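You operate a simulated robot arm through the tools that you are given. There is no shell and no other tool.

The job below is to be done with a simulated two-armed robot. You get a single attempt, and the scene is never put back.

JOB
Shut the bath down and wipe up the drip with the purple pad.
Fine: dial to 30, power off, lid on; put the pad back; all else stays. Set down upright: purple pad. What is to be rubbed or washed off counts as gone when no trace of it is left.

Only the result counts: the job must be done as asked and must still hold three seconds after the hand-in. Knocking over, shifting, dropping, spilling or breaking anything else fails it. A push-on lid holds only when it is set on centred and level and pressed home; a screw cap is set on level and turned clockwise until tight.

ROBOT AND FRAMES
Two 7-joint arms with fingered hands on one trunk that stands fixed in place. Base frame: the origin is at the foot of the trunk, x ahead of it, y to its left, z up. Readings come in mm, degrees, newtons and seconds.
The left shoulder is at [21, 208, 1423], the right one opposite. Each reaches about 1152 mm from its shoulder. Payload 5 kg a hand.
The tool frame of a hand sits at the grasp point between the pads (the TCP): z along the fingers, y along the line on which they close. The tips reach 48 mm beyond it. The gripper opens to 160 mm; its body begins 56 mm behind the TCP. The gripper is a hand of 4 fingers: y runs from the thumb to the fingers, the wrist lies at [-26, -142, -252] in the tool frame.
Orientation is told as [roll, pitch, yaw] about the base's x, y, z axes, in that order, counted from this pose: with the fingers straight down and the wrist toward the robot, the tool's x, y and z point along [0, 1, 0], [1, 0, 0] and [0, 0, -1] of the base frame.

CONTROLS
- The arms move only by the tool jog_arm. It takes "left_targets", "right_targets" or both (then of equal length, played together; a hand with none holds still); each is a list of rows, each an object of numbers (a shift or turn left out is 0): "dx", "dy", "dz": the shift along the tool's x, y, z in units of 20 mm (1.0 is 20 mm); "rx", "ry", "rz": the turn, a rotation vector about the tool's x, y, z in units of 4 degrees (1.0 is 4 degrees). In form: [{"dx": .., "dy": .., "dz": .., "rx": .., "ry": .., "rz": ..}, ...]. A call has 1 to 20 rows; each row shifts and turns the commanded pose from where the row before left it, along the tool's axes as they then stand. A call with a number of a shift or a turn outside -1 to 1 is refused whole. Rows are played at 5 a second. More than 50 mm and 8.6 degrees between two rows, and nothing of the call is played. A pose out of reach is approached as far as the arm can. The call stops where the force on the tool passes 50 N (or 10 N more than at its start, if that is more) or the arm is blocked; 0.2 s more then pass. In this call time passes only in rows, and 0.2 s behind the last. The reply holds the time, the measured pose of the TCP, the force on the tool along the base axes, the opening and the grip force, in the units named above and with some noise, with the torque about the TCP (base axes, N m) and any sound that the robot's microphone picked up.
- Cameras (640 x 400 px; columns grow to the right, rows downward): "scene" is now at [87.2, -38.4, 1607.8]; the picture's right is [-0.44, -0.90, 0.00], its down [-0.57, 0.28, -0.78] and it looks along [0.70, -0.34, -0.63] (base axes); focal length 320 px, centre (320, 200). "left" rides on the left gripper at [-87, -133, -189] in its tool frame; the picture's right is [-0.83, -0.26, 0.49], its down [0.51, -0.71, 0.49] and it looks along [0.22, 0.66, 0.72] (tool axes); focal length 238 px, centre (320, 200). "right" rides on the right gripper at [87, -133, -189] in its tool frame; the picture's right is [-0.83, 0.26, -0.49], its down [-0.51, -0.71, 0.49] and it looks along [-0.22, 0.66, 0.72] (tool axes); focal length 238 px, centre (320, 200).
- camera(camera): a new picture of that camera. It takes no simulated time.
- slide_trunk(by): moves the trunk up (or, below 0, down) by that many mm; the arms and the scene camera ride with it, the base frame stays. It gives what a move gives, with no picture.
- set_fingers(index, middle, ring, thumb_bend, thumb_turn, hand): sets how far each is bent, from 0 (flat) to 100 (curled in); at 30 the hand is open as for a grip, at 70 the pads meet at the TCP. One left out holds its place. A second passes; each finger stops where it meets its share of the squeeze, and holds until it gets a number again. It is the only way to open and close the hand. It gives what a move gives, with no picture; readings hold the bend of each and the force on the fingers (four entries, about 0 where the hand has none), thumb and palm. thumb_turn goes from beside the hand (0) to across from the fingers (100), as for a grip.
- turn_head(pan, tilt): turns the head with the scene camera to pan (to the left, within 86 degrees either way) and tilt (down, from -29 to 69), counted from straight ahead of the robot. It gives what a move gives.
- measure_at(camera, pixels): there is no depth. For up to 12 entries [column, row, z] of the newest picture of that camera ("zoom" is the newest enlarged one), the place [x, y] in the base frame at which the ray of that pixel passes the height z, good to about 3 mm. It takes no simulated time.
- inspect(camera, box): a new picture of the part [left, top, right, bottom] of that camera's present view, enlarged. It takes no simulated time.
- hand_in(): hands the job in; it is judged then, once.

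Leave the grippers open and the arms clear of the work at the hand-in unless told otherwise.

The tools are called after ">>>" by a JSON object that holds its "name" and its "arguments". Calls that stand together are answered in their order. jog_arm: Moves the arms, as the interface text tells. Its arguments: {"type":"object","properties":{"left_targets":{"type":"array"},"right_targets":{"type":"array"}},"required":[]} The other tools are called the same way: slide_trunk (by) moves the trunk up or down; set_fingers (index, middle, ring, thumb_bend, thumb_turn, hand) moves the fingers one by one; turn_head (pan, tilt) turns the head that bears the scene camera; camera (camera) takes a picture; measure_at (camera, pixels) gives the place at which the rays of pixels pass given heights; inspect (camera, box) takes an enlarged picture of a part of a camera's view; hand_in () hands the job in.

At the start:

```text
time_s: 0.0
left_ee_pos: [788.2, 27.6, 1189.4]
left_tool_rot: [0.0, 0.0, 0.2]
left_force: [-0.2, -0.7, 0.1]
left_moment: [-0.01, 0.01, 0.01]
left_finger_gap: 159.5
left_finger_force: 0.1
left_shape: jaw
left_bend: [30.0, 30.0, 30.0, 30.0, 98.0]
left_finger forces: [0.0, 0.1, 0.0, 0.0, 0.1, 0.1]
right_ee_pos: [542.8, -453.9, 1251.9]
right_tool_rot: [0.1, 0.0, 0.2]
right_force: [0.7, -0.8, 0.1]
right_moment: [0.03, -0.01, 0.03]
right_finger_gap: 159.3
right_finger_force: 0.1
right_shape: jaw
right_bend: [30.0, 30.0, 30.0, 30.0, 98.0]
right_finger forces: [0.1, 0.1, 0.0, 0.1, 0.1, 0.1]
trunk travel left (down, up): [-425.0, 265.0]
head pan, tilt (commanded): [-26.2, 39.0]
```

scene: 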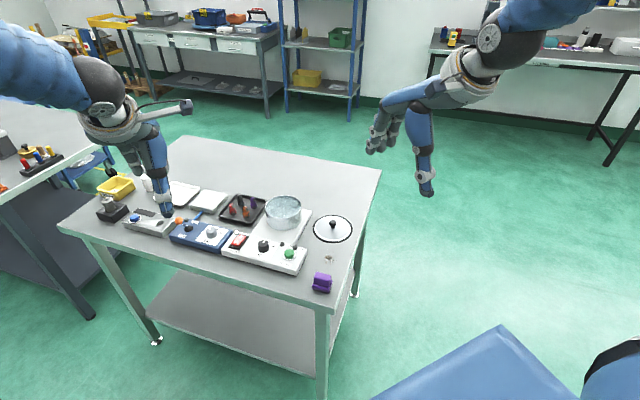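
right: 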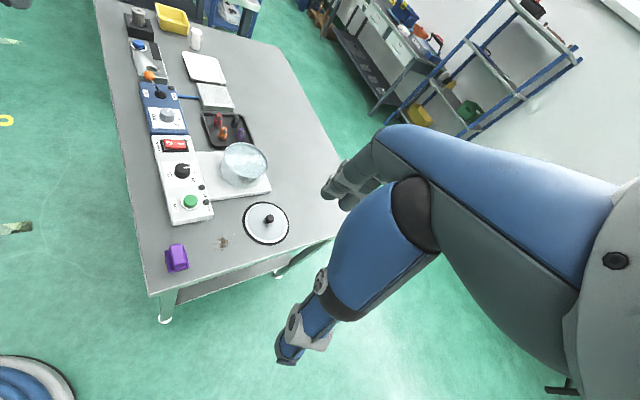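
left: 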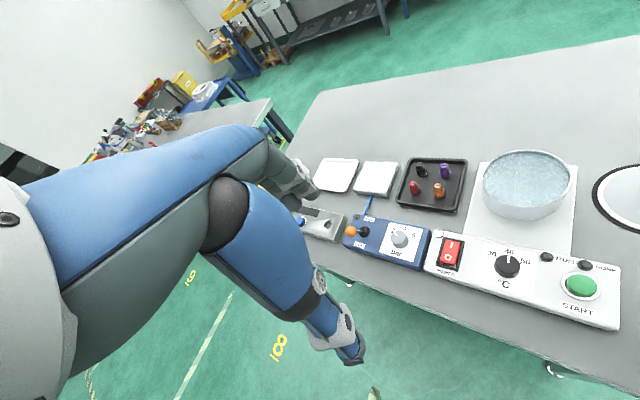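

I see the bench with a bath (glass dish on white plate), control panel with a red rocker, dial and green START button, a lid with knob to its right, a drip spot, and a purple pad. I'll zoom in on these first.

>>> {"name": "inspect", "arguments": {"camera": "scene", "box": [200, 180, 380, 300]}}

>>> {"name": "inspect", "arguments": {"camera": "left", "box": [400, 130, 640, 340]}}

>>> {"name": "inspect", "arguments": {"camera": "right", "box": [110, 120, 310, 290]}}

```text
3.33 times, centred on (290, 240) of scene
```

zoom: 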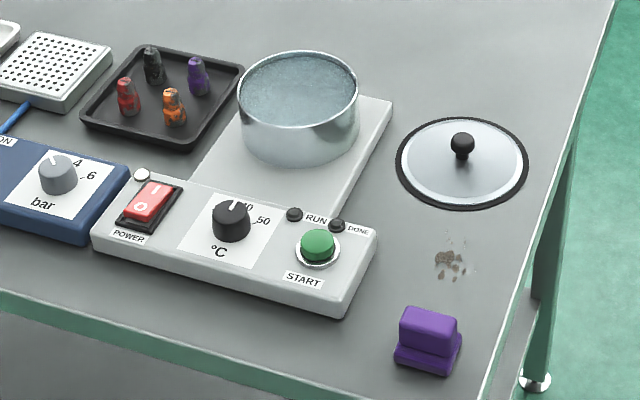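

```text
1.90 times, centred on (520, 235) of left
```

zoom: 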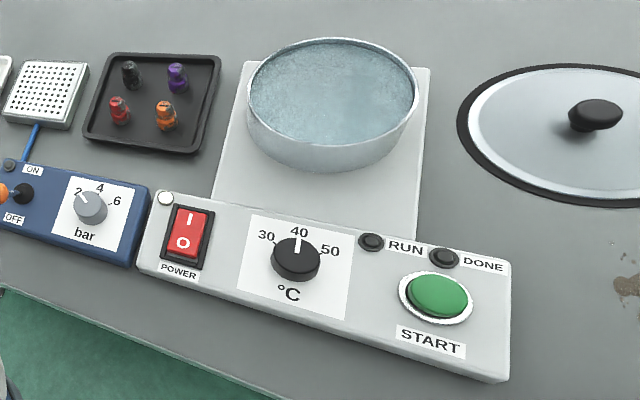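

```text
2.35 times, centred on (210, 205) of right
```

zoom: 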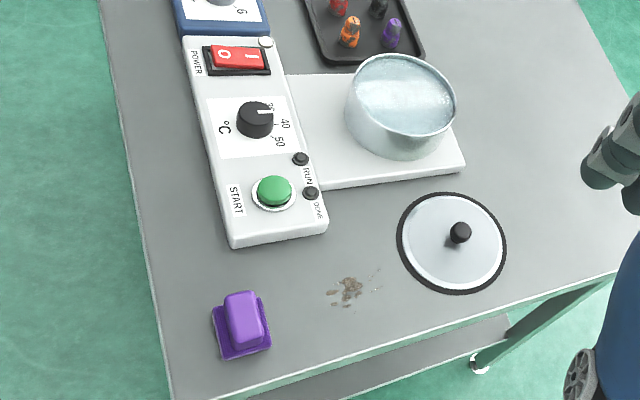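

I need the table height: I'll take the drip in both scene (329,259) and right zoom (350,290) at several heights, and see where the rays agree.

>>> {"name": "measure_at", "arguments": {"camera": "scene", "pixels": [[329, 259, 700], [329, 259, 800], [329, 259, 900], [329, 259, 1000], [333, 228, 800], [333, 228, 900], [333, 228, 1000]]}}

>>> {"name": "measure_at", "arguments": {"camera": "zoom", "pixels": [[350, 290, 700], [350, 290, 800], [350, 290, 900], [350, 290, 1000], [452, 243, 800], [452, 243, 900], [452, 243, 1000]]}}

```text
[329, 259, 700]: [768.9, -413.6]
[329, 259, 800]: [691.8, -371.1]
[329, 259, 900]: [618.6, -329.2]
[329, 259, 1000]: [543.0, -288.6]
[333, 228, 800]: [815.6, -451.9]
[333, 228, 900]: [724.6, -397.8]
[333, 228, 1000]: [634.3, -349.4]
```

```text
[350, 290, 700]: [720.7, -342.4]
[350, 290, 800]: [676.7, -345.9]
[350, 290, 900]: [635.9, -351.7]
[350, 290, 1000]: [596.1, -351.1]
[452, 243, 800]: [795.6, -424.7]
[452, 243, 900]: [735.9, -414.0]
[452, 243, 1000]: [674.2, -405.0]
```

The rays meet near z≈850 (the table top). Now I centre the head better on the bath to measure things.

>>> {"name": "turn_head", "arguments": {"pan": -22, "tilt": 48}}

>>> {"name": "camera", "arguments": {"camera": "scene"}}

```text
time_s: 0.7
left_ee_pos: [789.8, 26.7, 1189.8]
left_tool_rot: [0.0, 0.0, 0.2]
left_force: [-0.5, 0.0, -0.4]
left_moment: [-0.03, -0.04, 0.0]
left_finger_gap: 159.6
left_finger_force: 0.0
left_shape: jaw
left_bend: [30.0, 30.0, 30.0, 30.0, 98.0]
left_finger forces: [0.0, 0.1, 0.0, 0.0, 0.1, 0.1]
right_ee_pos: [542.8, -453.2, 1252.1]
right_tool_rot: [-0.1, 0.0, 0.0]
right_force: [1.4, 0.2, 0.5]
right_moment: [0.04, 0.01, -0.02]
right_finger_gap: 159.6
right_finger_force: 0.0
right_shape: jaw
right_bend: [30.0, 30.0, 30.0, 30.0, 98.0]
right_finger forces: [0.0, 0.1, 0.0, 0.0, 0.1, 0.1]
trunk travel left (down, up): [-425.0, 265.0]
head pan, tilt (commanded): [-22.0, 48.0]
```

```text
taken
```

scene: 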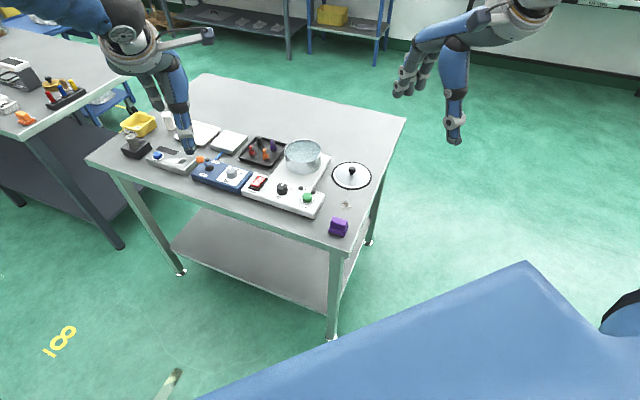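

Now zoom on the work area with the scene camera.

>>> {"name": "inspect", "arguments": {"camera": "scene", "box": [230, 125, 390, 245]}}

```text
3.33 times, centred on (310, 185) of scene
```

zoom: 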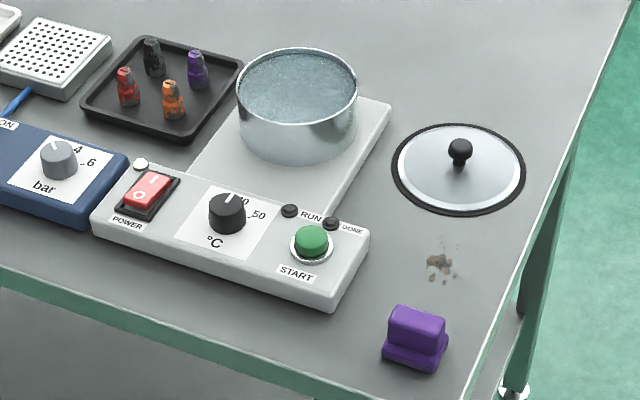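

Measuring several points from this zoom at candidate heights.

>>> {"name": "measure_at", "arguments": {"camera": "zoom", "pixels": [[440, 266, 850], [331, 307, 850], [94, 230, 850], [330, 296, 880], [330, 296, 895], [227, 203, 900], [227, 203, 920], [312, 238, 900], [459, 213, 850], [459, 124, 855], [392, 168, 853], [525, 168, 853]]}}

>>> {"name": "measure_at", "arguments": {"camera": "zoom", "pixels": [[459, 148, 880], [459, 148, 900], [415, 308, 900], [415, 308, 890], [383, 362, 850], [434, 372, 850], [447, 344, 850], [298, 162, 880], [237, 90, 940], [357, 90, 940], [298, 48, 940], [298, 125, 940]]}}

>>> {"name": "inspect", "arguments": {"camera": "left", "box": [420, 130, 640, 330]}}

```text
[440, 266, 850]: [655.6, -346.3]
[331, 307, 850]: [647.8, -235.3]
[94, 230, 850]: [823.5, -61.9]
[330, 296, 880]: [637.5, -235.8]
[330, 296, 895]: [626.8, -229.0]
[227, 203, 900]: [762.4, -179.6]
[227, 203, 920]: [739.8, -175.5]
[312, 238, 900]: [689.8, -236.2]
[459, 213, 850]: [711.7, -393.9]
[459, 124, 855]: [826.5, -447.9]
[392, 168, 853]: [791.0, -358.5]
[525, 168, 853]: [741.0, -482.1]
```

```text
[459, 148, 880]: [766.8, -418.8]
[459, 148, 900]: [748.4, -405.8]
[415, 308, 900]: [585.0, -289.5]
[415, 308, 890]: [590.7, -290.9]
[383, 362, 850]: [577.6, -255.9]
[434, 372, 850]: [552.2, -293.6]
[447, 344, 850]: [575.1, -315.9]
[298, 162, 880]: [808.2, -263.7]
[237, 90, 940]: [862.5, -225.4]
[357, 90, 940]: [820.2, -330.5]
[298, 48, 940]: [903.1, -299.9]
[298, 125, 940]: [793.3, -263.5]
```

```text
2.00 times, centred on (530, 230) of left
```

zoom: 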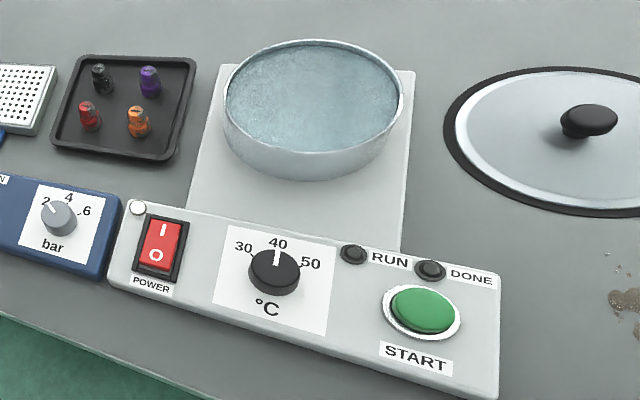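

Cross-checking heights with the left camera zoom: dial (275,268), START button (424,305), lid knob (590,117), panel right-front corner (497,385), pot rim sides.

>>> {"name": "measure_at", "arguments": {"camera": "zoom", "pixels": [[278, 258, 900], [278, 258, 920], [278, 258, 880], [424, 303, 880], [424, 303, 900], [590, 115, 870], [590, 115, 900], [224, 103, 900], [224, 103, 940], [403, 95, 900], [403, 95, 940], [498, 386, 880]]}}

>>> {"name": "measure_at", "arguments": {"camera": "zoom", "pixels": [[110, 280, 880], [498, 398, 850], [124, 200, 880], [499, 272, 880], [160, 228, 890], [157, 262, 890], [313, 40, 920], [313, 40, 940], [300, 157, 940], [300, 180, 870], [416, 70, 860], [610, 300, 850]]}}

```text
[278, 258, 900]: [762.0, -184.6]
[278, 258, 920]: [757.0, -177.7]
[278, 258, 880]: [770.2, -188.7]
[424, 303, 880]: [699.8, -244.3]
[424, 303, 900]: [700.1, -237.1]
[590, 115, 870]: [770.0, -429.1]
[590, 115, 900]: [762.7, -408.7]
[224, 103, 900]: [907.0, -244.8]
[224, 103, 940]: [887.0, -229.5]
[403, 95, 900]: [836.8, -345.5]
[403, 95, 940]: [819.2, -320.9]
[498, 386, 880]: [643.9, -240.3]
```

```text
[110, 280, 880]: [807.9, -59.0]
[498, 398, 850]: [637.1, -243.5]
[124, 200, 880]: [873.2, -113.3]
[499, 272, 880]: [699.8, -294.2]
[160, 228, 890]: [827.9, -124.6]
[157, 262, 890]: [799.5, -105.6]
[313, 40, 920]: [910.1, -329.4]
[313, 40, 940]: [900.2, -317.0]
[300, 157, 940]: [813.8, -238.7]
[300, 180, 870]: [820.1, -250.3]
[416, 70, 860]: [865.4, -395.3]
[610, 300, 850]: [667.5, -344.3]
```

Let me look closely at both hands to understand finger geometry.

>>> {"name": "inspect", "arguments": {"camera": "scene", "box": [370, 0, 570, 160]}}

>>> {"name": "inspect", "arguments": {"camera": "right", "box": [120, 120, 300, 290]}}

>>> {"name": "inspect", "arguments": {"camera": "scene", "box": [90, 0, 250, 160]}}

```text
2.50 times, centred on (470, 80) of scene
```

zoom: 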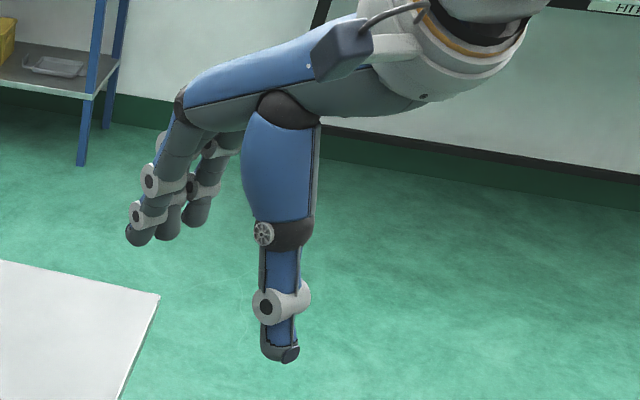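

```text
2.35 times, centred on (210, 205) of right
```

zoom: 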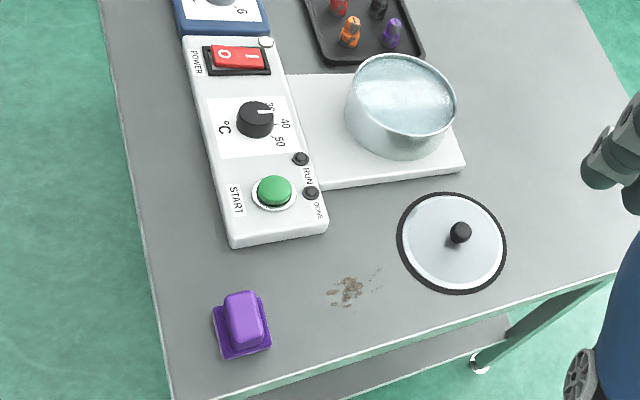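

```text
2.50 times, centred on (170, 80) of scene
```

zoom: 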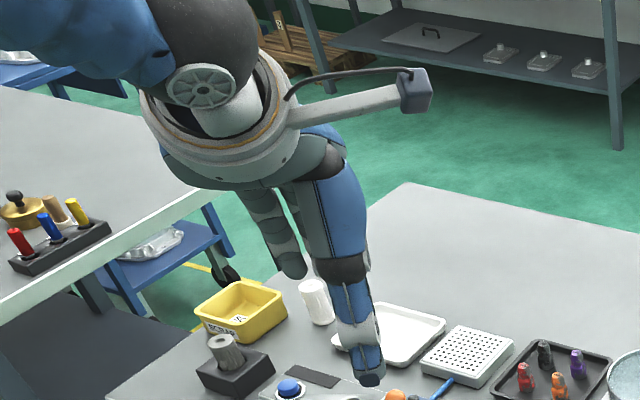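

Zooming strongly on the dial and rocker from the left camera for tick geometry.

>>> {"name": "inspect", "arguments": {"camera": "left", "box": [475, 230, 555, 290]}}

>>> {"name": "measure_at", "arguments": {"camera": "zoom", "pixels": [[320, 200, 878]]}}

>>> {"name": "inspect", "arguments": {"camera": "right", "box": [150, 130, 220, 190]}}

>>> {"name": "inspect", "arguments": {"camera": "left", "box": [420, 220, 500, 280]}}

```text
6.67 times, centred on (515, 260) of left
```

zoom: 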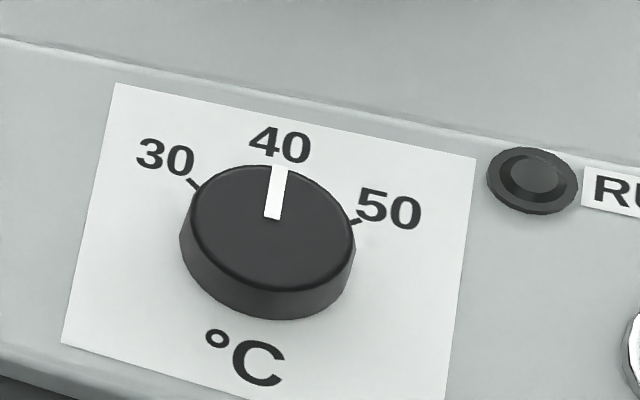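

```text
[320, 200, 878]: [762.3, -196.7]
```

```text
6.67 times, centred on (185, 160) of right
```

zoom: 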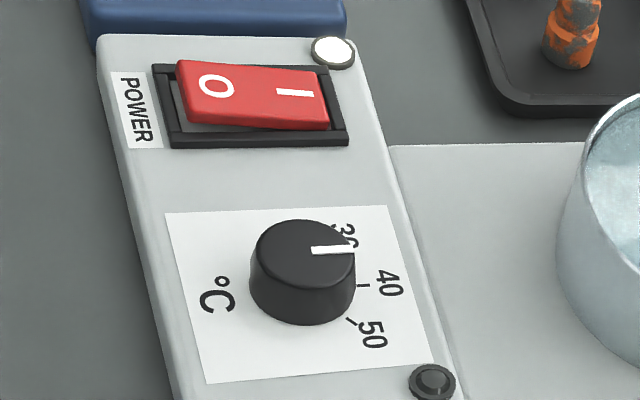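

```text
6.67 times, centred on (460, 250) of left
```

zoom: 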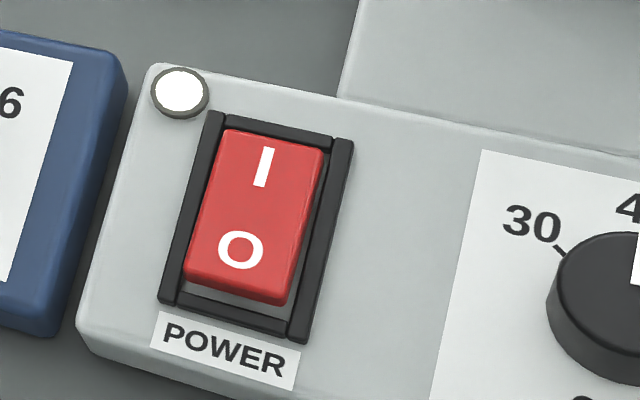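

The rocker's I end is down (lamp lit, ON), O end raised. Measuring rocker corners in the newest zoom.

>>> {"name": "measure_at", "arguments": {"camera": "zoom", "pixels": [[240, 250, 885], [240, 250, 892], [262, 166, 880], [205, 115, 878], [352, 142, 878], [300, 340, 878], [160, 300, 878], [185, 272, 890], [290, 300, 890], [562, 250, 878], [85, 350, 850], [75, 322, 878]]}}

>>> {"name": "inspect", "arguments": {"camera": "scene", "box": [240, 165, 300, 205]}}

```text
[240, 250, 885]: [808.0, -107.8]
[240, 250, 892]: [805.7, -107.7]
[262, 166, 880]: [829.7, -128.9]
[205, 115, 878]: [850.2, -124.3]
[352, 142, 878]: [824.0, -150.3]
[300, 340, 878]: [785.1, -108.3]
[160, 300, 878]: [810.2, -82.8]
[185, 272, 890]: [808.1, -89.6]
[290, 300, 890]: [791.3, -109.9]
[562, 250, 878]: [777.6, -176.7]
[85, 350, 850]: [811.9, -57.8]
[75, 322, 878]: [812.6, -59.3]
```

```text
10.00 times, centred on (270, 185) of scene
```

zoom: 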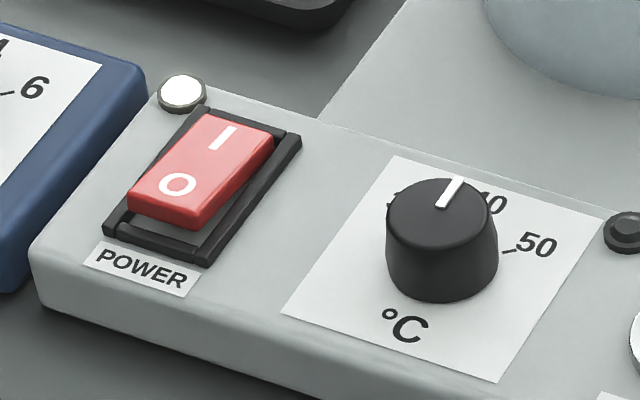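

Cross-check the same corners from the scene zoom.

>>> {"name": "measure_at", "arguments": {"camera": "zoom", "pixels": [[178, 184, 885], [178, 184, 892], [222, 138, 880], [205, 106, 878], [300, 138, 878], [205, 262, 878], [105, 225, 878], [441, 215, 900], [385, 160, 877], [600, 218, 877], [500, 380, 877], [282, 310, 877]]}}

>>> {"name": "measure_at", "arguments": {"camera": "zoom", "pixels": [[441, 300, 877], [388, 200, 877], [515, 249, 877], [386, 225, 898], [498, 225, 898], [440, 178, 900], [440, 250, 900], [438, 204, 900], [460, 178, 900], [30, 260, 877], [40, 285, 850], [183, 92, 880]]}}

```text
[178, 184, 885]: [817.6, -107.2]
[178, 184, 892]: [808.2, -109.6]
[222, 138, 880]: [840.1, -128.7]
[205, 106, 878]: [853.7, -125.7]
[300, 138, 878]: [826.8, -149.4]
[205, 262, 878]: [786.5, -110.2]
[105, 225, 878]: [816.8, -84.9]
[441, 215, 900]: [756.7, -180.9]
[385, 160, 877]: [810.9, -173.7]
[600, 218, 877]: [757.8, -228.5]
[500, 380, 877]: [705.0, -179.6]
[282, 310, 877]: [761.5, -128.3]
```

```text
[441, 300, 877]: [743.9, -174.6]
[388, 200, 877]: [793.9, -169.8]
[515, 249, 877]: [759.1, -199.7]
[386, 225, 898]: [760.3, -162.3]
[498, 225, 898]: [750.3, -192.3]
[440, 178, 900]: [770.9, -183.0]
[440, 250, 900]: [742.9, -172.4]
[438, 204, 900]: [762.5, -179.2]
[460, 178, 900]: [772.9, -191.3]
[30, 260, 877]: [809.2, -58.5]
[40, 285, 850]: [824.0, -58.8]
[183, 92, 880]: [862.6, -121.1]
```

Rocker O at ≈(808,-108,889), dial axis ≈(759,-179), top ≈900. Now in free air I test how the right hand closes: fingers and thumb to 60.

>>> {"name": "set_fingers", "arguments": {"hand": "right", "index": 62, "middle": 62, "ring": 62, "thumb_bend": 62, "thumb_turn": 100}}

>>> {"name": "inspect", "arguments": {"camera": "scene", "box": [370, 0, 570, 160]}}

>>> {"name": "camera", "arguments": {"camera": "right"}}

```text
time_s: 1.7
left_ee_pos: [787.9, 26.7, 1189.3]
left_tool_rot: [-0.1, 0.0, 0.2]
left_force: [-0.3, -0.4, -0.1]
left_moment: [-0.04, 0.01, -0.01]
left_finger_gap: 159.8
left_finger_force: 0.0
left_shape: jaw
left_bend: [30.0, 30.0, 30.0, 30.0, 98.0]
left_finger forces: [0.0, 0.0, 0.1, 0.0, 0.0, 0.1]
right_ee_pos: [543.9, -455.0, 1251.7]
right_tool_rot: [-0.1, 0.0, 0.1]
right_force: [0.2, -0.1, 0.4]
right_moment: [-0.02, 0.03, -0.05]
right_finger_gap: 43.9
right_finger_force: 0.1
right_shape: fingers
right_bend: [62.0, 62.0, 62.0, 62.0, 100.0]
right_finger forces: [0.0, 0.0, 0.0, 0.1, 0.0, 0.0]
trunk travel left (down, up): [-425.0, 265.0]
head pan, tilt (commanded): [-22.0, 48.0]
```

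```text
2.50 times, centred on (470, 80) of scene
```

zoom: 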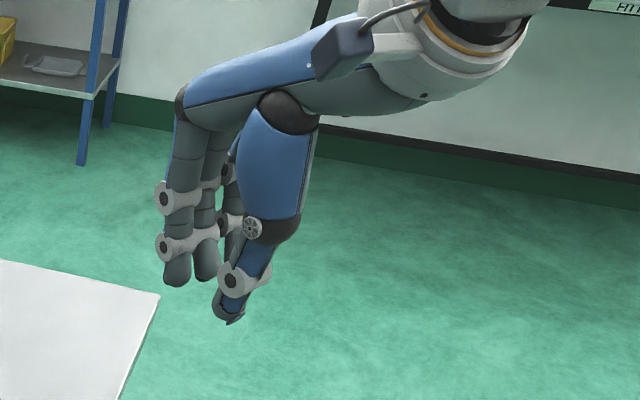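

```text
taken
```

right: 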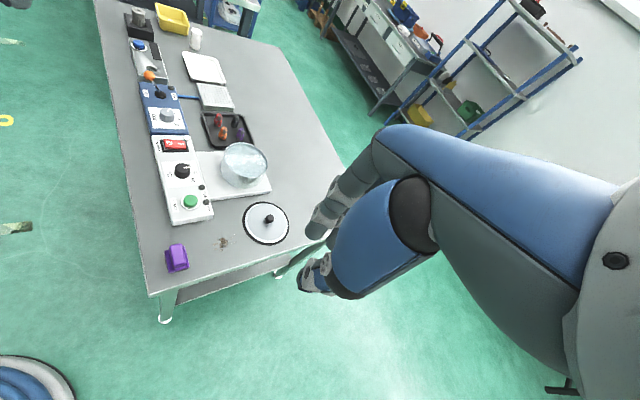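

At bend 62 the gap is 44 mm and tips sit ~50 mm below the TCP. I test a middle+thumb pinch with index and ring curled away.

>>> {"name": "set_fingers", "arguments": {"hand": "right", "index": 100, "middle": 70, "ring": 100, "thumb_bend": 70, "thumb_turn": 100}}

>>> {"name": "inspect", "arguments": {"camera": "scene", "box": [380, 40, 500, 140]}}

>>> {"name": "inspect", "arguments": {"camera": "right", "box": [240, 130, 440, 320]}}

```text
time_s: 2.7
left_ee_pos: [789.2, 27.1, 1190.1]
left_tool_rot: [0.0, 0.0, 0.1]
left_force: [0.8, 0.3, 0.1]
left_moment: [-0.04, 0.0, -0.02]
left_finger_gap: 159.7
left_finger_force: 0.1
left_shape: jaw
left_bend: [30.0, 30.0, 30.0, 30.0, 98.0]
left_finger forces: [0.0, 0.0, 0.1, 0.0, 0.1, 0.0]
right_ee_pos: [544.0, -453.6, 1251.2]
right_tool_rot: [0.0, 0.0, 0.2]
right_force: [0.8, 0.2, 0.1]
right_moment: [-0.01, 0.0, 0.03]
right_finger_gap: 7.6
right_finger_force: 0.2
right_shape: fingers
right_bend: [75.0, 70.0, 100.0, 68.0, 100.0]
right_finger forces: [0.0, 0.0, 0.0, 0.1, 0.0, 0.0]
trunk travel left (down, up): [-425.0, 265.0]
head pan, tilt (commanded): [-22.0, 48.0]
```

```text
4.00 times, centred on (440, 90) of scene
```

zoom: 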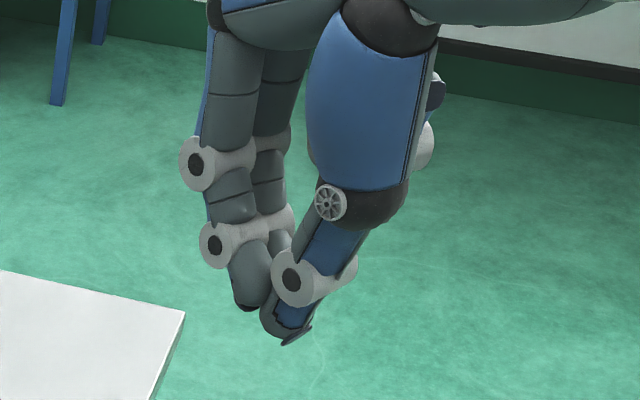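

```text
2.11 times, centred on (340, 225) of right
```

zoom: 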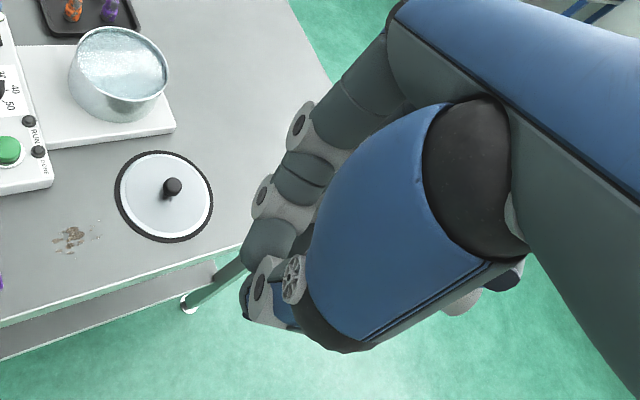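

Index was blocked by the thumb (it opposes index/middle). For poking the rocker I try a fist with the thumb straight down.

>>> {"name": "set_fingers", "arguments": {"hand": "right", "thumb_bend": 30, "thumb_turn": 100, "index": 70}}

>>> {"name": "set_fingers", "arguments": {"hand": "right", "index": 100, "middle": 100, "ring": 100}}

>>> {"name": "inspect", "arguments": {"camera": "scene", "box": [370, 20, 510, 140]}}

>>> {"name": "inspect", "arguments": {"camera": "right", "box": [200, 100, 440, 380]}}

```text
time_s: 3.7
left_ee_pos: [789.2, 27.0, 1189.6]
left_tool_rot: [0.0, -0.1, 0.2]
left_force: [-0.4, -0.9, 0.3]
left_moment: [-0.02, 0.02, -0.01]
left_finger_gap: 159.6
left_finger_force: 0.0
left_shape: jaw
left_bend: [30.0, 30.0, 30.0, 30.0, 98.0]
left_finger forces: [0.1, 0.0, 0.0, 0.0, 0.0, 0.1]
right_ee_pos: [542.4, -453.2, 1250.7]
right_tool_rot: [-0.1, 0.0, 0.1]
right_force: [1.0, 0.1, 0.6]
right_moment: [0.01, 0.02, -0.02]
right_finger_gap: 90.4
right_finger_force: 0.1
right_shape: fingers
right_bend: [70.0, 70.0, 100.0, 30.0, 98.0]
right_finger forces: [0.1, 0.0, 0.0, 0.1, 0.0, 0.0]
trunk travel left (down, up): [-425.0, 265.0]
head pan, tilt (commanded): [-22.0, 48.0]
```

```text
time_s: 4.7
left_ee_pos: [788.6, 26.0, 1189.0]
left_tool_rot: [0.0, 0.1, 0.1]
left_force: [0.9, -0.1, 0.1]
left_moment: [-0.01, 0.0, 0.03]
left_finger_gap: 159.7
left_finger_force: 0.1
left_shape: jaw
left_bend: [30.0, 30.0, 30.0, 30.0, 98.0]
left_finger forces: [0.1, 0.0, 0.1, 0.1, 0.1, 0.0]
right_ee_pos: [542.5, -451.8, 1250.8]
right_tool_rot: [0.0, 0.0, -0.1]
right_force: [-0.1, 0.2, -1.0]
right_moment: [0.01, 0.0, -0.01]
right_finger_gap: 111.6
right_finger_force: 0.0
right_shape: fingers
right_bend: [100.0, 100.0, 100.0, 30.0, 98.0]
right_finger forces: [0.1, 0.0, 0.0, 0.1, 0.0, 0.0]
trunk travel left (down, up): [-425.0, 265.0]
head pan, tilt (commanded): [-22.0, 48.0]
```

```text
3.33 times, centred on (440, 80) of scene
```

zoom: 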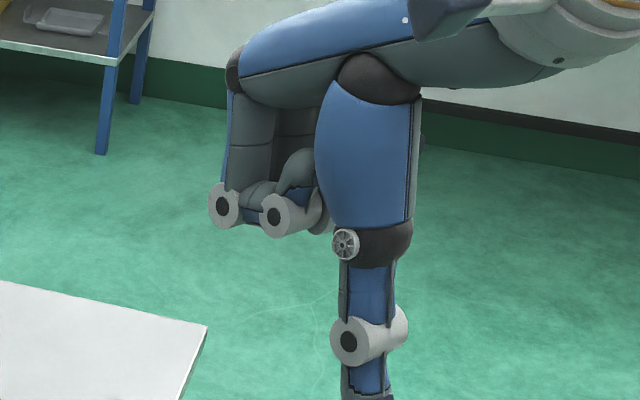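

```text
1.43 times, centred on (320, 240) of right
```

zoom: 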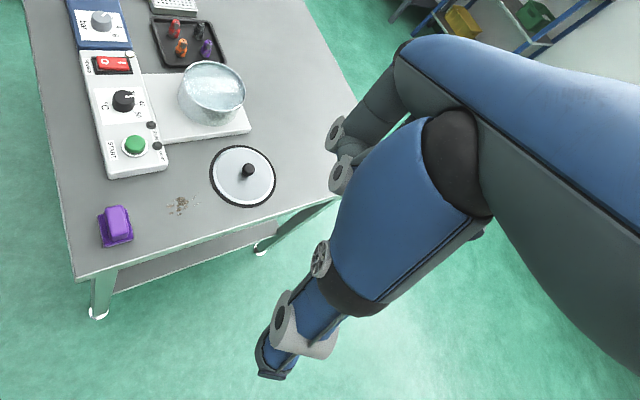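

Good poker shape. Get the thumb tip's place from both cameras (scene zoom around the tip).

>>> {"name": "inspect", "arguments": {"camera": "scene", "box": [420, 90, 500, 160]}}

```text
5.71 times, centred on (460, 125) of scene
```

zoom: 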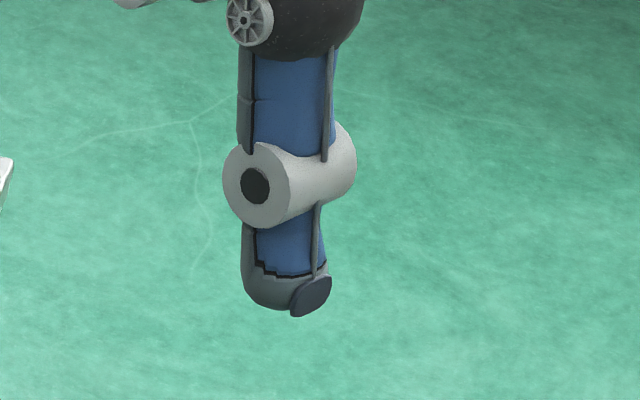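

>>> {"name": "measure_at", "arguments": {"camera": "zoom", "pixels": [[285, 295, 1204], [285, 295, 1195], [285, 295, 1210], [270, 306, 1204], [245, 290, 1204], [328, 290, 1204]]}}

>>> {"name": "inspect", "arguments": {"camera": "right", "box": [250, 300, 330, 380]}}

```text
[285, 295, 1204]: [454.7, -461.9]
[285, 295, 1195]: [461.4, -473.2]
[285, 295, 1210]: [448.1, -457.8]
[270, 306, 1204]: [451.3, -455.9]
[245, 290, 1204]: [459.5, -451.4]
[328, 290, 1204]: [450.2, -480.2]
```

```text
5.00 times, centred on (290, 340) of right
```

zoom: 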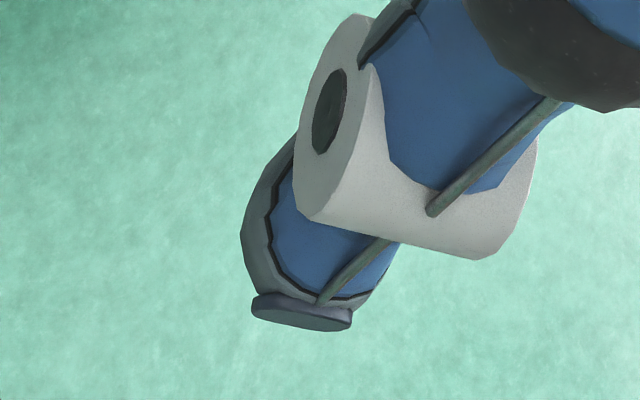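

>>> {"name": "measure_at", "arguments": {"camera": "zoom", "pixels": [[300, 315, 1204], [300, 315, 1195], [300, 315, 1210], [255, 310, 1204], [350, 325, 1204]]}}

```text
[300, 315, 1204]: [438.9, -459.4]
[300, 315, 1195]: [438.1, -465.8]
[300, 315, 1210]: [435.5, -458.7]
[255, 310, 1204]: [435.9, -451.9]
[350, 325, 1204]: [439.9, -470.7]
```

Thumb tip is at about (-5,-91,+48) in the tool frame. First I move the left arm out of the way (left and back toward the robot), 15 rows.

>>> {"name": "jog_arm", "arguments": {"left_targets": [{"dx": 1, "dy": -0.8}, {"dx": 1, "dy": -0.8}, {"dx": 1, "dy": -0.8}, {"dx": 1, "dy": -0.8}, {"dx": 1, "dy": -0.8}, {"dx": 1, "dy": -0.8}, {"dx": 1, "dy": -0.8}, {"dx": 1, "dy": -0.8}, {"dx": 1, "dy": -0.8}, {"dx": 1, "dy": -0.8}, {"dx": 1, "dy": -0.8}, {"dx": 1, "dy": -0.8}, {"dx": 1, "dy": -0.8}, {"dx": 1, "dy": -0.8}, {"dx": 1, "dy": -0.8}]}}

```text
time_s: 7.9
left_ee_pos: [547.7, 326.1, 1188.5]
left_tool_rot: [0.1, 0.0, 0.0]
left_force: [-0.5, 0.0, -0.2]
left_moment: [-0.04, -0.09, 0.03]
left_finger_gap: 159.9
left_finger_force: 0.1
left_shape: jaw
left_bend: [30.0, 30.0, 30.0, 30.0, 98.0]
left_finger forces: [0.0, 0.0, 0.0, 0.0, 0.0, 0.0]
right_ee_pos: [541.1, -453.6, 1252.2]
right_tool_rot: [-0.1, 0.0, 0.0]
right_force: [0.3, 0.6, -0.2]
right_moment: [-0.01, -0.05, -0.02]
right_finger_gap: 111.5
right_finger_force: 0.0
right_shape: fingers
right_bend: [100.0, 100.0, 100.0, 30.0, 98.0]
right_finger forces: [0.0, 0.1, 0.0, 0.1, 0.0, 0.1]
trunk travel left (down, up): [-425.0, 265.0]
head pan, tilt (commanded): [-22.0, 48.0]
```

Left arm is clear. Now bring the right hand (fist, thumb down) above the rocker's O end at a safe height: TCP to about (897,-102,1030).

>>> {"name": "jog_arm", "arguments": {"right_targets": [{"dx": 0.978, "dy": 0.986, "dz": 0.61}, {"dx": 0.978, "dy": 0.986, "dz": 0.61}, {"dx": 0.978, "dy": 0.986, "dz": 0.61}, {"dx": 0.978, "dy": 0.986, "dz": 0.61}, {"dx": 0.978, "dy": 0.986, "dz": 0.61}, {"dx": 0.978, "dy": 0.986, "dz": 0.61}, {"dx": 0.978, "dy": 0.986, "dz": 0.61}, {"dx": 0.978, "dy": 0.986, "dz": 0.61}, {"dx": 0.978, "dy": 0.986, "dz": 0.61}, {"dx": 0.978, "dy": 0.986, "dz": 0.61}, {"dx": 0.978, "dy": 0.986, "dz": 0.61}, {"dx": 0.978, "dy": 0.986, "dz": 0.61}, {"dx": 0.978, "dy": 0.986, "dz": 0.61}, {"dx": 0.978, "dy": 0.986, "dz": 0.61}, {"dx": 0.978, "dy": 0.986, "dz": 0.61}, {"dx": 0.978, "dy": 0.986, "dz": 0.61}, {"dx": 0.978, "dy": 0.986, "dz": 0.61}, {"dx": 0.978, "dy": 0.986, "dz": 0.61}]}}

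>>> {"name": "camera", "arguments": {"camera": "scene"}}

>>> {"name": "camera", "arguments": {"camera": "right"}}

```text
time_s: 11.7
left_ee_pos: [550.3, 326.2, 1188.1]
left_tool_rot: [0.0, 0.1, 0.0]
left_force: [1.1, 0.5, -1.0]
left_moment: [-0.06, 0.06, 0.0]
left_finger_gap: 159.7
left_finger_force: 0.1
left_shape: jaw
left_bend: [30.0, 30.0, 30.0, 30.0, 98.0]
left_finger forces: [0.0, 0.0, 0.1, 0.0, 0.0, 0.1]
right_ee_pos: [896.7, -99.7, 1031.1]
right_tool_rot: [-0.1, 0.1, 0.0]
right_force: [-0.4, 0.5, 0.4]
right_moment: [0.06, 0.08, 0.04]
right_finger_gap: 111.8
right_finger_force: 0.1
right_shape: fingers
right_bend: [100.0, 100.0, 100.0, 30.0, 98.0]
right_finger forces: [0.0, 0.0, 0.0, 0.0, 0.0, 0.0]
trunk travel left (down, up): [-425.0, 265.0]
head pan, tilt (commanded): [-22.0, 48.0]
```

```text
taken
```

scene: 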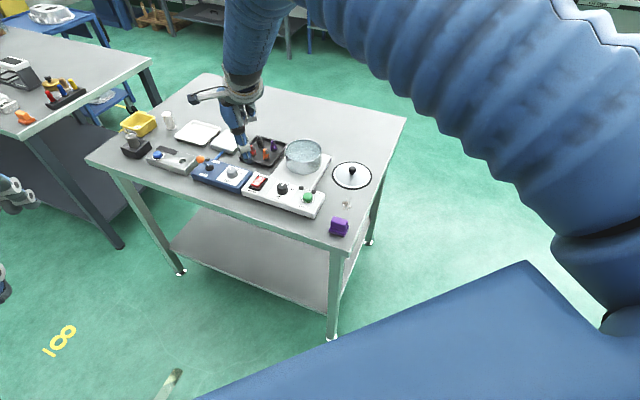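

```text
taken
```

right: 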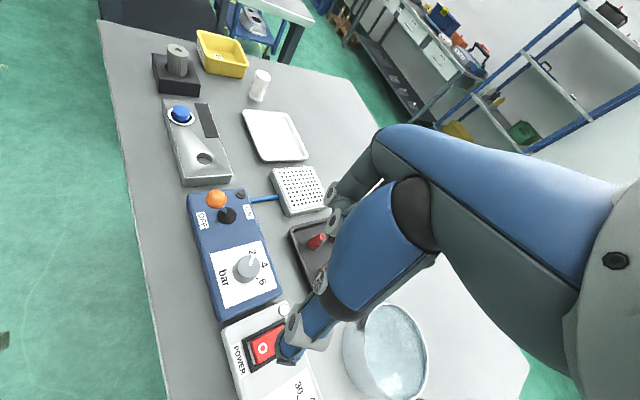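

Zooming on thumb tip vs rocker.

>>> {"name": "inspect", "arguments": {"camera": "scene", "box": [210, 110, 310, 210]}}

>>> {"name": "inspect", "arguments": {"camera": "right", "box": [220, 280, 340, 400]}}

```text
4.00 times, centred on (260, 160) of scene
```

zoom: 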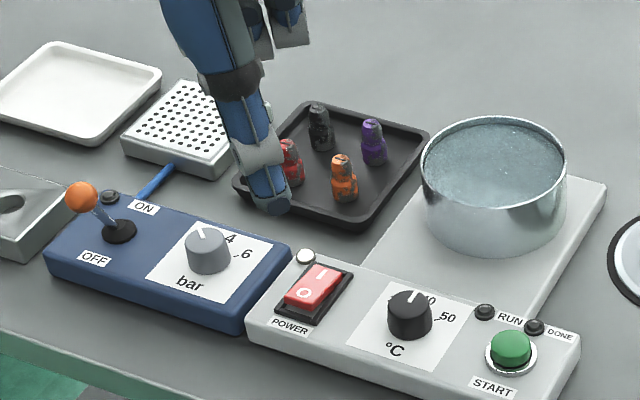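

```text
3.33 times, centred on (280, 340) of right
```

zoom: 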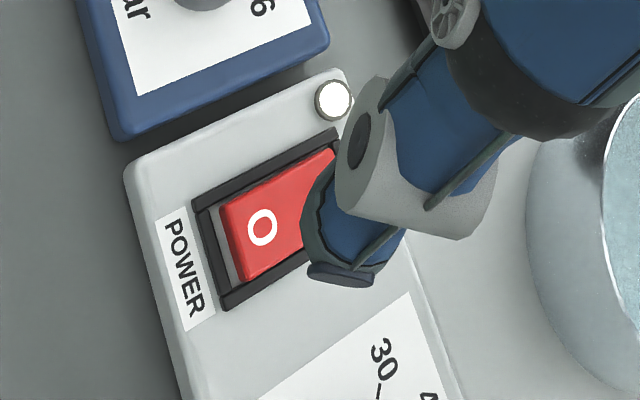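

>>> {"name": "measure_at", "arguments": {"camera": "scene", "pixels": [[248, 161.5, 983], [248, 161.5, 975], [248, 161.5, 990]]}}

>>> {"name": "measure_at", "arguments": {"camera": "zoom", "pixels": [[340, 275, 983], [330, 255, 983], [262, 228, 889], [262, 228, 886]]}}

```text
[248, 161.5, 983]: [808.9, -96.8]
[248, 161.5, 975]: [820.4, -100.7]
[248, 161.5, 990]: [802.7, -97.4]
```

```text
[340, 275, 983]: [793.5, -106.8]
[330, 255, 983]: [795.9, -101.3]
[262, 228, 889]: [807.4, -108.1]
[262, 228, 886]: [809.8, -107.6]
```

Tip ≈(803,-101,983); O centre ≈(807,-108,889). Nudge and descend ~78 mm so the tip is ~15 mm above.

>>> {"name": "jog_arm", "arguments": {"right_targets": [{"dx": -0.15, "dy": 0.1, "dz": 1}, {"dz": 1}, {"dz": 1}, {"dz": 0.9}]}}

>>> {"name": "inspect", "arguments": {"camera": "scene", "box": [230, 150, 310, 210]}}

>>> {"name": "inspect", "arguments": {"camera": "right", "box": [220, 280, 340, 400]}}

```text
time_s: 12.7
left_ee_pos: [548.3, 325.1, 1188.4]
left_tool_rot: [0.1, 0.1, 0.1]
left_force: [0.6, 0.2, -0.3]
left_moment: [-0.04, 0.04, -0.01]
left_finger_gap: 159.8
left_finger_force: 0.0
left_shape: jaw
left_bend: [30.0, 30.0, 30.0, 30.0, 98.0]
left_finger forces: [0.1, 0.0, 0.0, 0.0, 0.0, 0.1]
right_ee_pos: [899.3, -102.8, 954.3]
right_tool_rot: [-0.1, 0.2, 0.1]
right_force: [1.5, -0.3, 0.1]
right_moment: [0.02, 0.11, 0.03]
right_finger_gap: 111.9
right_finger_force: 0.1
right_shape: fingers
right_bend: [100.0, 100.0, 100.0, 30.0, 98.0]
right_finger forces: [0.0, 0.1, 0.0, 0.0, 0.0, 0.0]
trunk travel left (down, up): [-425.0, 265.0]
head pan, tilt (commanded): [-22.0, 48.0]
```

```text
6.67 times, centred on (270, 180) of scene
```

zoom: 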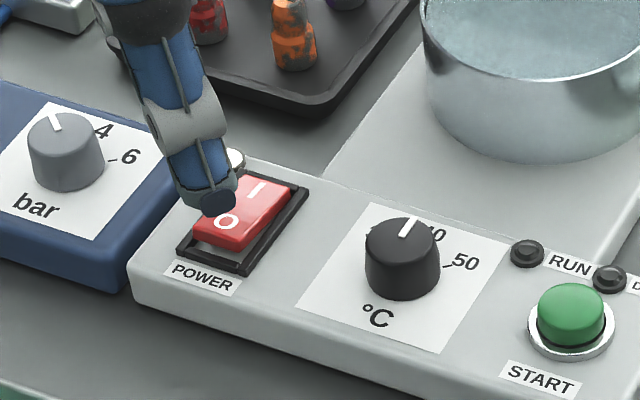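

```text
3.33 times, centred on (280, 340) of right
```

zoom: 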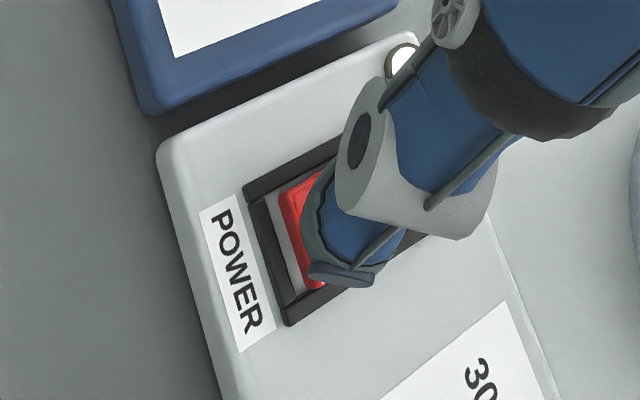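

>>> {"name": "inspect", "arguments": {"camera": "scene", "box": [240, 160, 290, 200]}}

>>> {"name": "measure_at", "arguments": {"camera": "zoom", "pixels": [[320, 200, 900]]}}

```text
10.00 times, centred on (265, 180) of scene
```

zoom: 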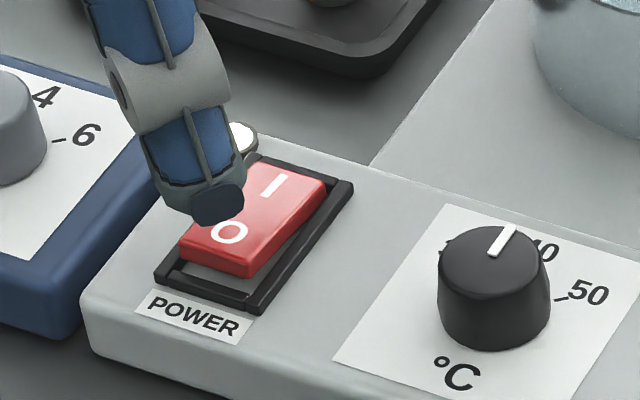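

```text
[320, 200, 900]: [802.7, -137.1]
```

>>> {"name": "measure_at", "arguments": {"camera": "zoom", "pixels": [[200, 215, 906], [218, 200, 912], [195, 200, 908], [230, 232, 888], [180, 245, 888], [250, 275, 885]]}}

```text
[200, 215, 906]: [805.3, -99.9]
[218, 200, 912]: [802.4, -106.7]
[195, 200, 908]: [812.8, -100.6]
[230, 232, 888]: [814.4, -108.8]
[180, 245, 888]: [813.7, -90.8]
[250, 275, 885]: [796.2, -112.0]
```

Shift (-4,-3) mm and descend 20 mm in 2 mm rows, watching force and sound.

>>> {"name": "jog_arm", "arguments": {"right_targets": [{"dx": -0.15, "dy": -0.2}, {"dz": 0.15}, {"dz": 0.15}, {"dz": 0.15}, {"dz": 0.15}, {"dz": 0.1}, {"dz": 0.1}, {"dz": 0.1}, {"dz": 0.1}]}}

>>> {"name": "inspect", "arguments": {"camera": "scene", "box": [240, 160, 290, 200]}}

```text
time_s: 14.7
left_ee_pos: [547.7, 325.9, 1189.5]
left_tool_rot: [0.0, 0.1, 0.2]
left_force: [-0.4, 0.5, 0.1]
left_moment: [0.0, -0.02, -0.01]
left_finger_gap: 160.0
left_finger_force: 0.0
left_shape: jaw
left_bend: [30.0, 30.0, 30.0, 30.0, 98.0]
left_finger forces: [0.0, 0.0, 0.1, 0.0, 0.1, 0.0]
right_ee_pos: [896.0, -107.5, 934.4]
right_tool_rot: [0.1, 0.0, 0.2]
right_force: [-0.5, -0.8, -0.3]
right_moment: [0.04, 0.0, 0.0]
right_finger_gap: 111.8
right_finger_force: 0.1
right_shape: fingers
right_bend: [100.0, 100.0, 100.0, 30.0, 97.0]
right_finger forces: [0.0, 0.0, 0.1, 0.0, 0.0, 0.0]
trunk travel left (down, up): [-425.0, 265.0]
head pan, tilt (commanded): [-22.0, 48.0]
```

```text
10.00 times, centred on (265, 180) of scene
```

zoom: 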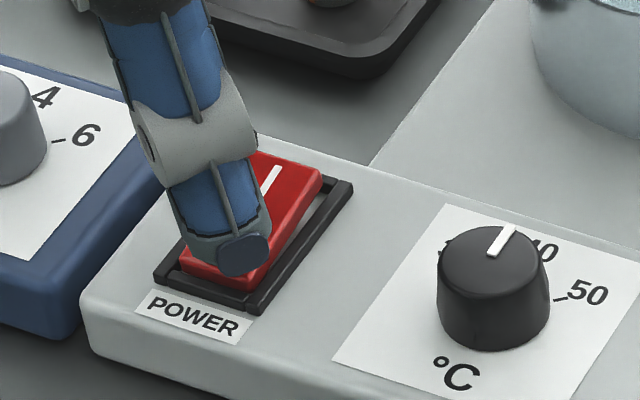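

The rocker looks flipped (darker red, I end raised). Raise 60 mm and look.

>>> {"name": "jog_arm", "arguments": {"right_targets": [{"dz": -0.5}, {"dz": -1}, {"dz": -1}, {"dz": -1}]}}

>>> {"name": "inspect", "arguments": {"camera": "scene", "box": [240, 160, 290, 200]}}

>>> {"name": "inspect", "arguments": {"camera": "right", "box": [220, 280, 340, 400]}}

```text
time_s: 15.7
left_ee_pos: [547.1, 325.5, 1188.9]
left_tool_rot: [0.0, 0.0, 0.1]
left_force: [-1.4, 0.2, 0.6]
left_moment: [-0.01, -0.03, 0.0]
left_finger_gap: 159.6
left_finger_force: 0.1
left_shape: jaw
left_bend: [30.0, 30.0, 30.0, 30.0, 98.0]
left_finger forces: [0.1, 0.0, 0.1, 0.1, 0.0, 0.0]
right_ee_pos: [894.8, -106.0, 1003.4]
right_tool_rot: [0.0, 0.1, 0.1]
right_force: [-1.5, -0.2, -1.3]
right_moment: [-0.02, -0.08, -0.03]
right_finger_gap: 111.9
right_finger_force: 0.2
right_shape: fingers
right_bend: [100.0, 100.0, 100.0, 30.0, 97.0]
right_finger forces: [0.0, 0.1, 0.0, 0.0, 0.0, 0.1]
trunk travel left (down, up): [-425.0, 265.0]
head pan, tilt (commanded): [-22.0, 48.0]
```

```text
10.00 times, centred on (265, 180) of scene
```

zoom: 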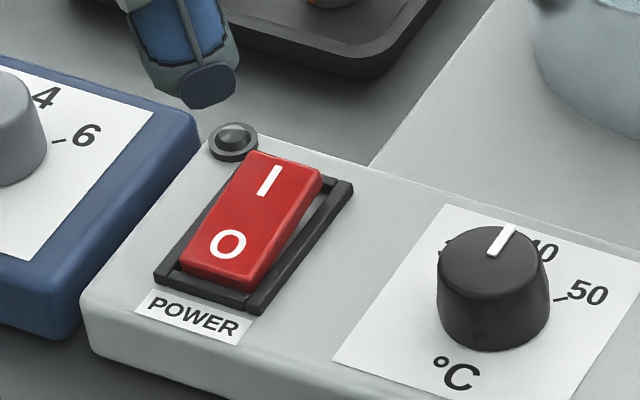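

```text
3.33 times, centred on (280, 340) of right
```

zoom: 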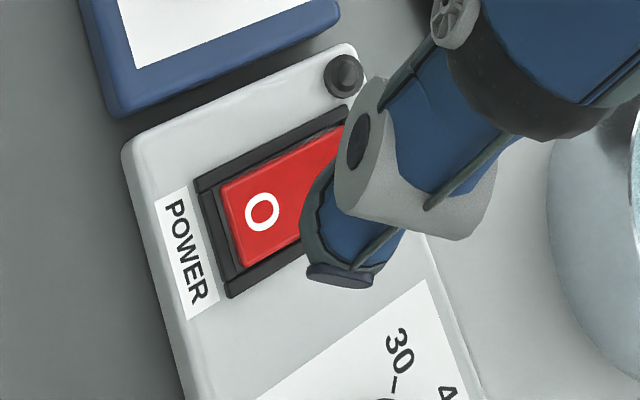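

Power is off (lamp dark, O down). Next the dial: open the fist, pre-shape all digits at 52, and move the TCP above the dial (759,-179) at z≈1003.

>>> {"name": "set_fingers", "arguments": {"hand": "right", "index": 52, "middle": 52, "ring": 52, "thumb_bend": 52, "thumb_turn": 100}}

>>> {"name": "jog_arm", "arguments": {"right_targets": [{"dx": -0.456, "dy": -0.85}, {"dx": -0.456, "dy": -0.85}, {"dx": -0.456, "dy": -0.85}, {"dx": -0.456, "dy": -0.85}, {"dx": -0.456, "dy": -0.85}, {"dx": -0.456, "dy": -0.85}, {"dx": -0.456, "dy": -0.85}, {"dx": -0.456, "dy": -0.85}]}}

>>> {"name": "inspect", "arguments": {"camera": "scene", "box": [230, 100, 350, 210]}}

>>> {"name": "camera", "arguments": {"camera": "right"}}

```text
time_s: 16.7
left_ee_pos: [549.0, 324.9, 1188.3]
left_tool_rot: [0.0, 0.0, 0.1]
left_force: [0.1, 0.4, -0.1]
left_moment: [-0.01, 0.0, 0.0]
left_finger_gap: 159.4
left_finger_force: 0.0
left_shape: jaw
left_bend: [30.0, 30.0, 30.0, 30.0, 98.0]
left_finger forces: [0.0, 0.0, 0.1, 0.1, 0.0, 0.0]
right_ee_pos: [895.8, -107.1, 1004.0]
right_tool_rot: [0.1, 0.0, 0.1]
right_force: [-0.2, -1.2, -0.2]
right_moment: [0.0, 0.0, 0.02]
right_finger_gap: 83.1
right_finger_force: 0.0
right_shape: fingers
right_bend: [52.0, 52.0, 52.0, 52.0, 100.0]
right_finger forces: [0.0, 0.0, 0.0, 0.1, 0.0, 0.0]
trunk travel left (down, up): [-425.0, 265.0]
head pan, tilt (commanded): [-22.0, 48.0]
```

```text
time_s: 18.5
left_ee_pos: [548.1, 325.9, 1190.1]
left_tool_rot: [0.0, 0.0, 0.1]
left_force: [-0.3, 1.4, 0.9]
left_moment: [0.03, -0.03, -0.01]
left_finger_gap: 159.6
left_finger_force: 0.0
left_shape: jaw
left_bend: [30.0, 30.0, 30.0, 30.0, 98.0]
left_finger forces: [0.1, 0.0, 0.0, 0.0, 0.1, 0.0]
right_ee_pos: [758.6, -179.0, 1005.7]
right_tool_rot: [0.0, -0.1, 0.1]
right_force: [-0.1, 0.6, 0.5]
right_moment: [0.0, -0.03, 0.02]
right_finger_gap: 82.9
right_finger_force: 0.1
right_shape: fingers
right_bend: [52.0, 52.0, 52.0, 52.0, 100.0]
right_finger forces: [0.1, 0.0, 0.0, 0.0, 0.0, 0.0]
trunk travel left (down, up): [-425.0, 265.0]
head pan, tilt (commanded): [-22.0, 48.0]
```

```text
3.64 times, centred on (290, 155) of scene
```

zoom: 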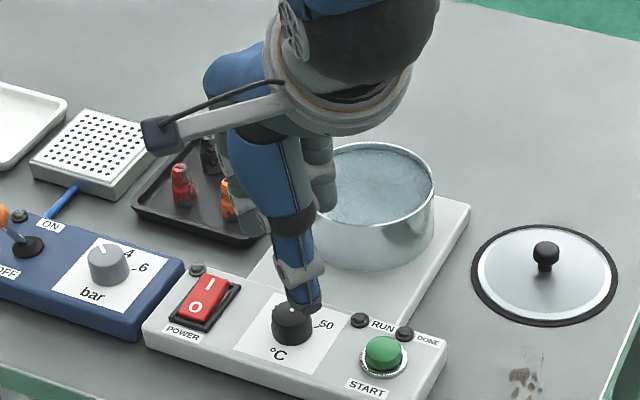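

```text
taken
```

right: 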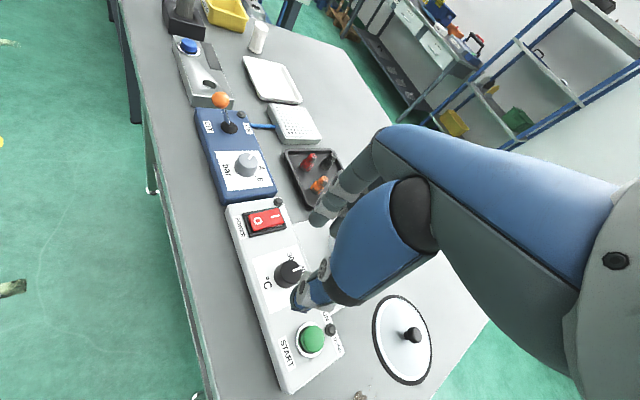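

Measure thumb tip (303,305) and fingertips in zoom... first re-zoom on scene tighter.

>>> {"name": "inspect", "arguments": {"camera": "scene", "box": [260, 140, 310, 200]}}

>>> {"name": "measure_at", "arguments": {"camera": "zoom", "pixels": [[320, 200, 957]]}}

>>> {"name": "inspect", "arguments": {"camera": "right", "box": [250, 180, 370, 320]}}

```text
6.67 times, centred on (285, 170) of scene
```

zoom: 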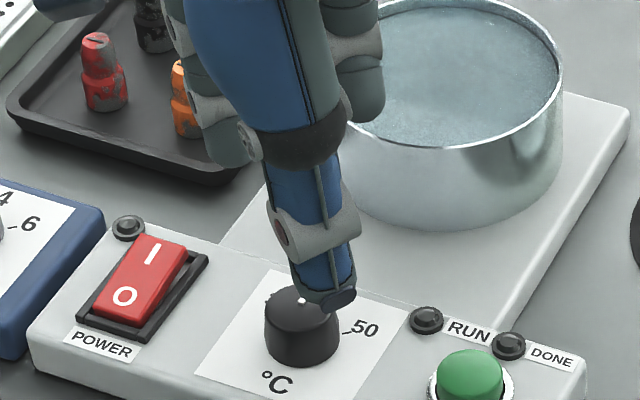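

```text
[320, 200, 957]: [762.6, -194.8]
```

```text
2.86 times, centred on (310, 250) of right
```

zoom: 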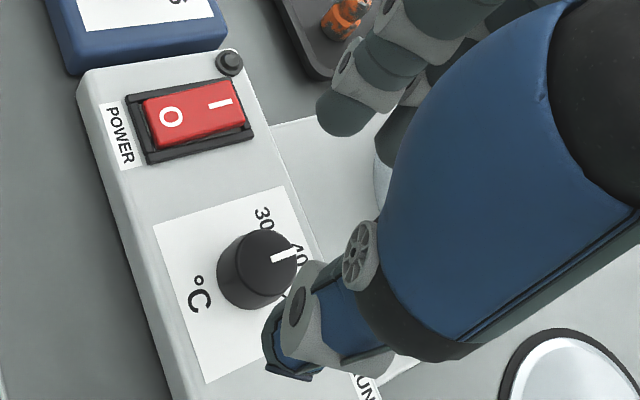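

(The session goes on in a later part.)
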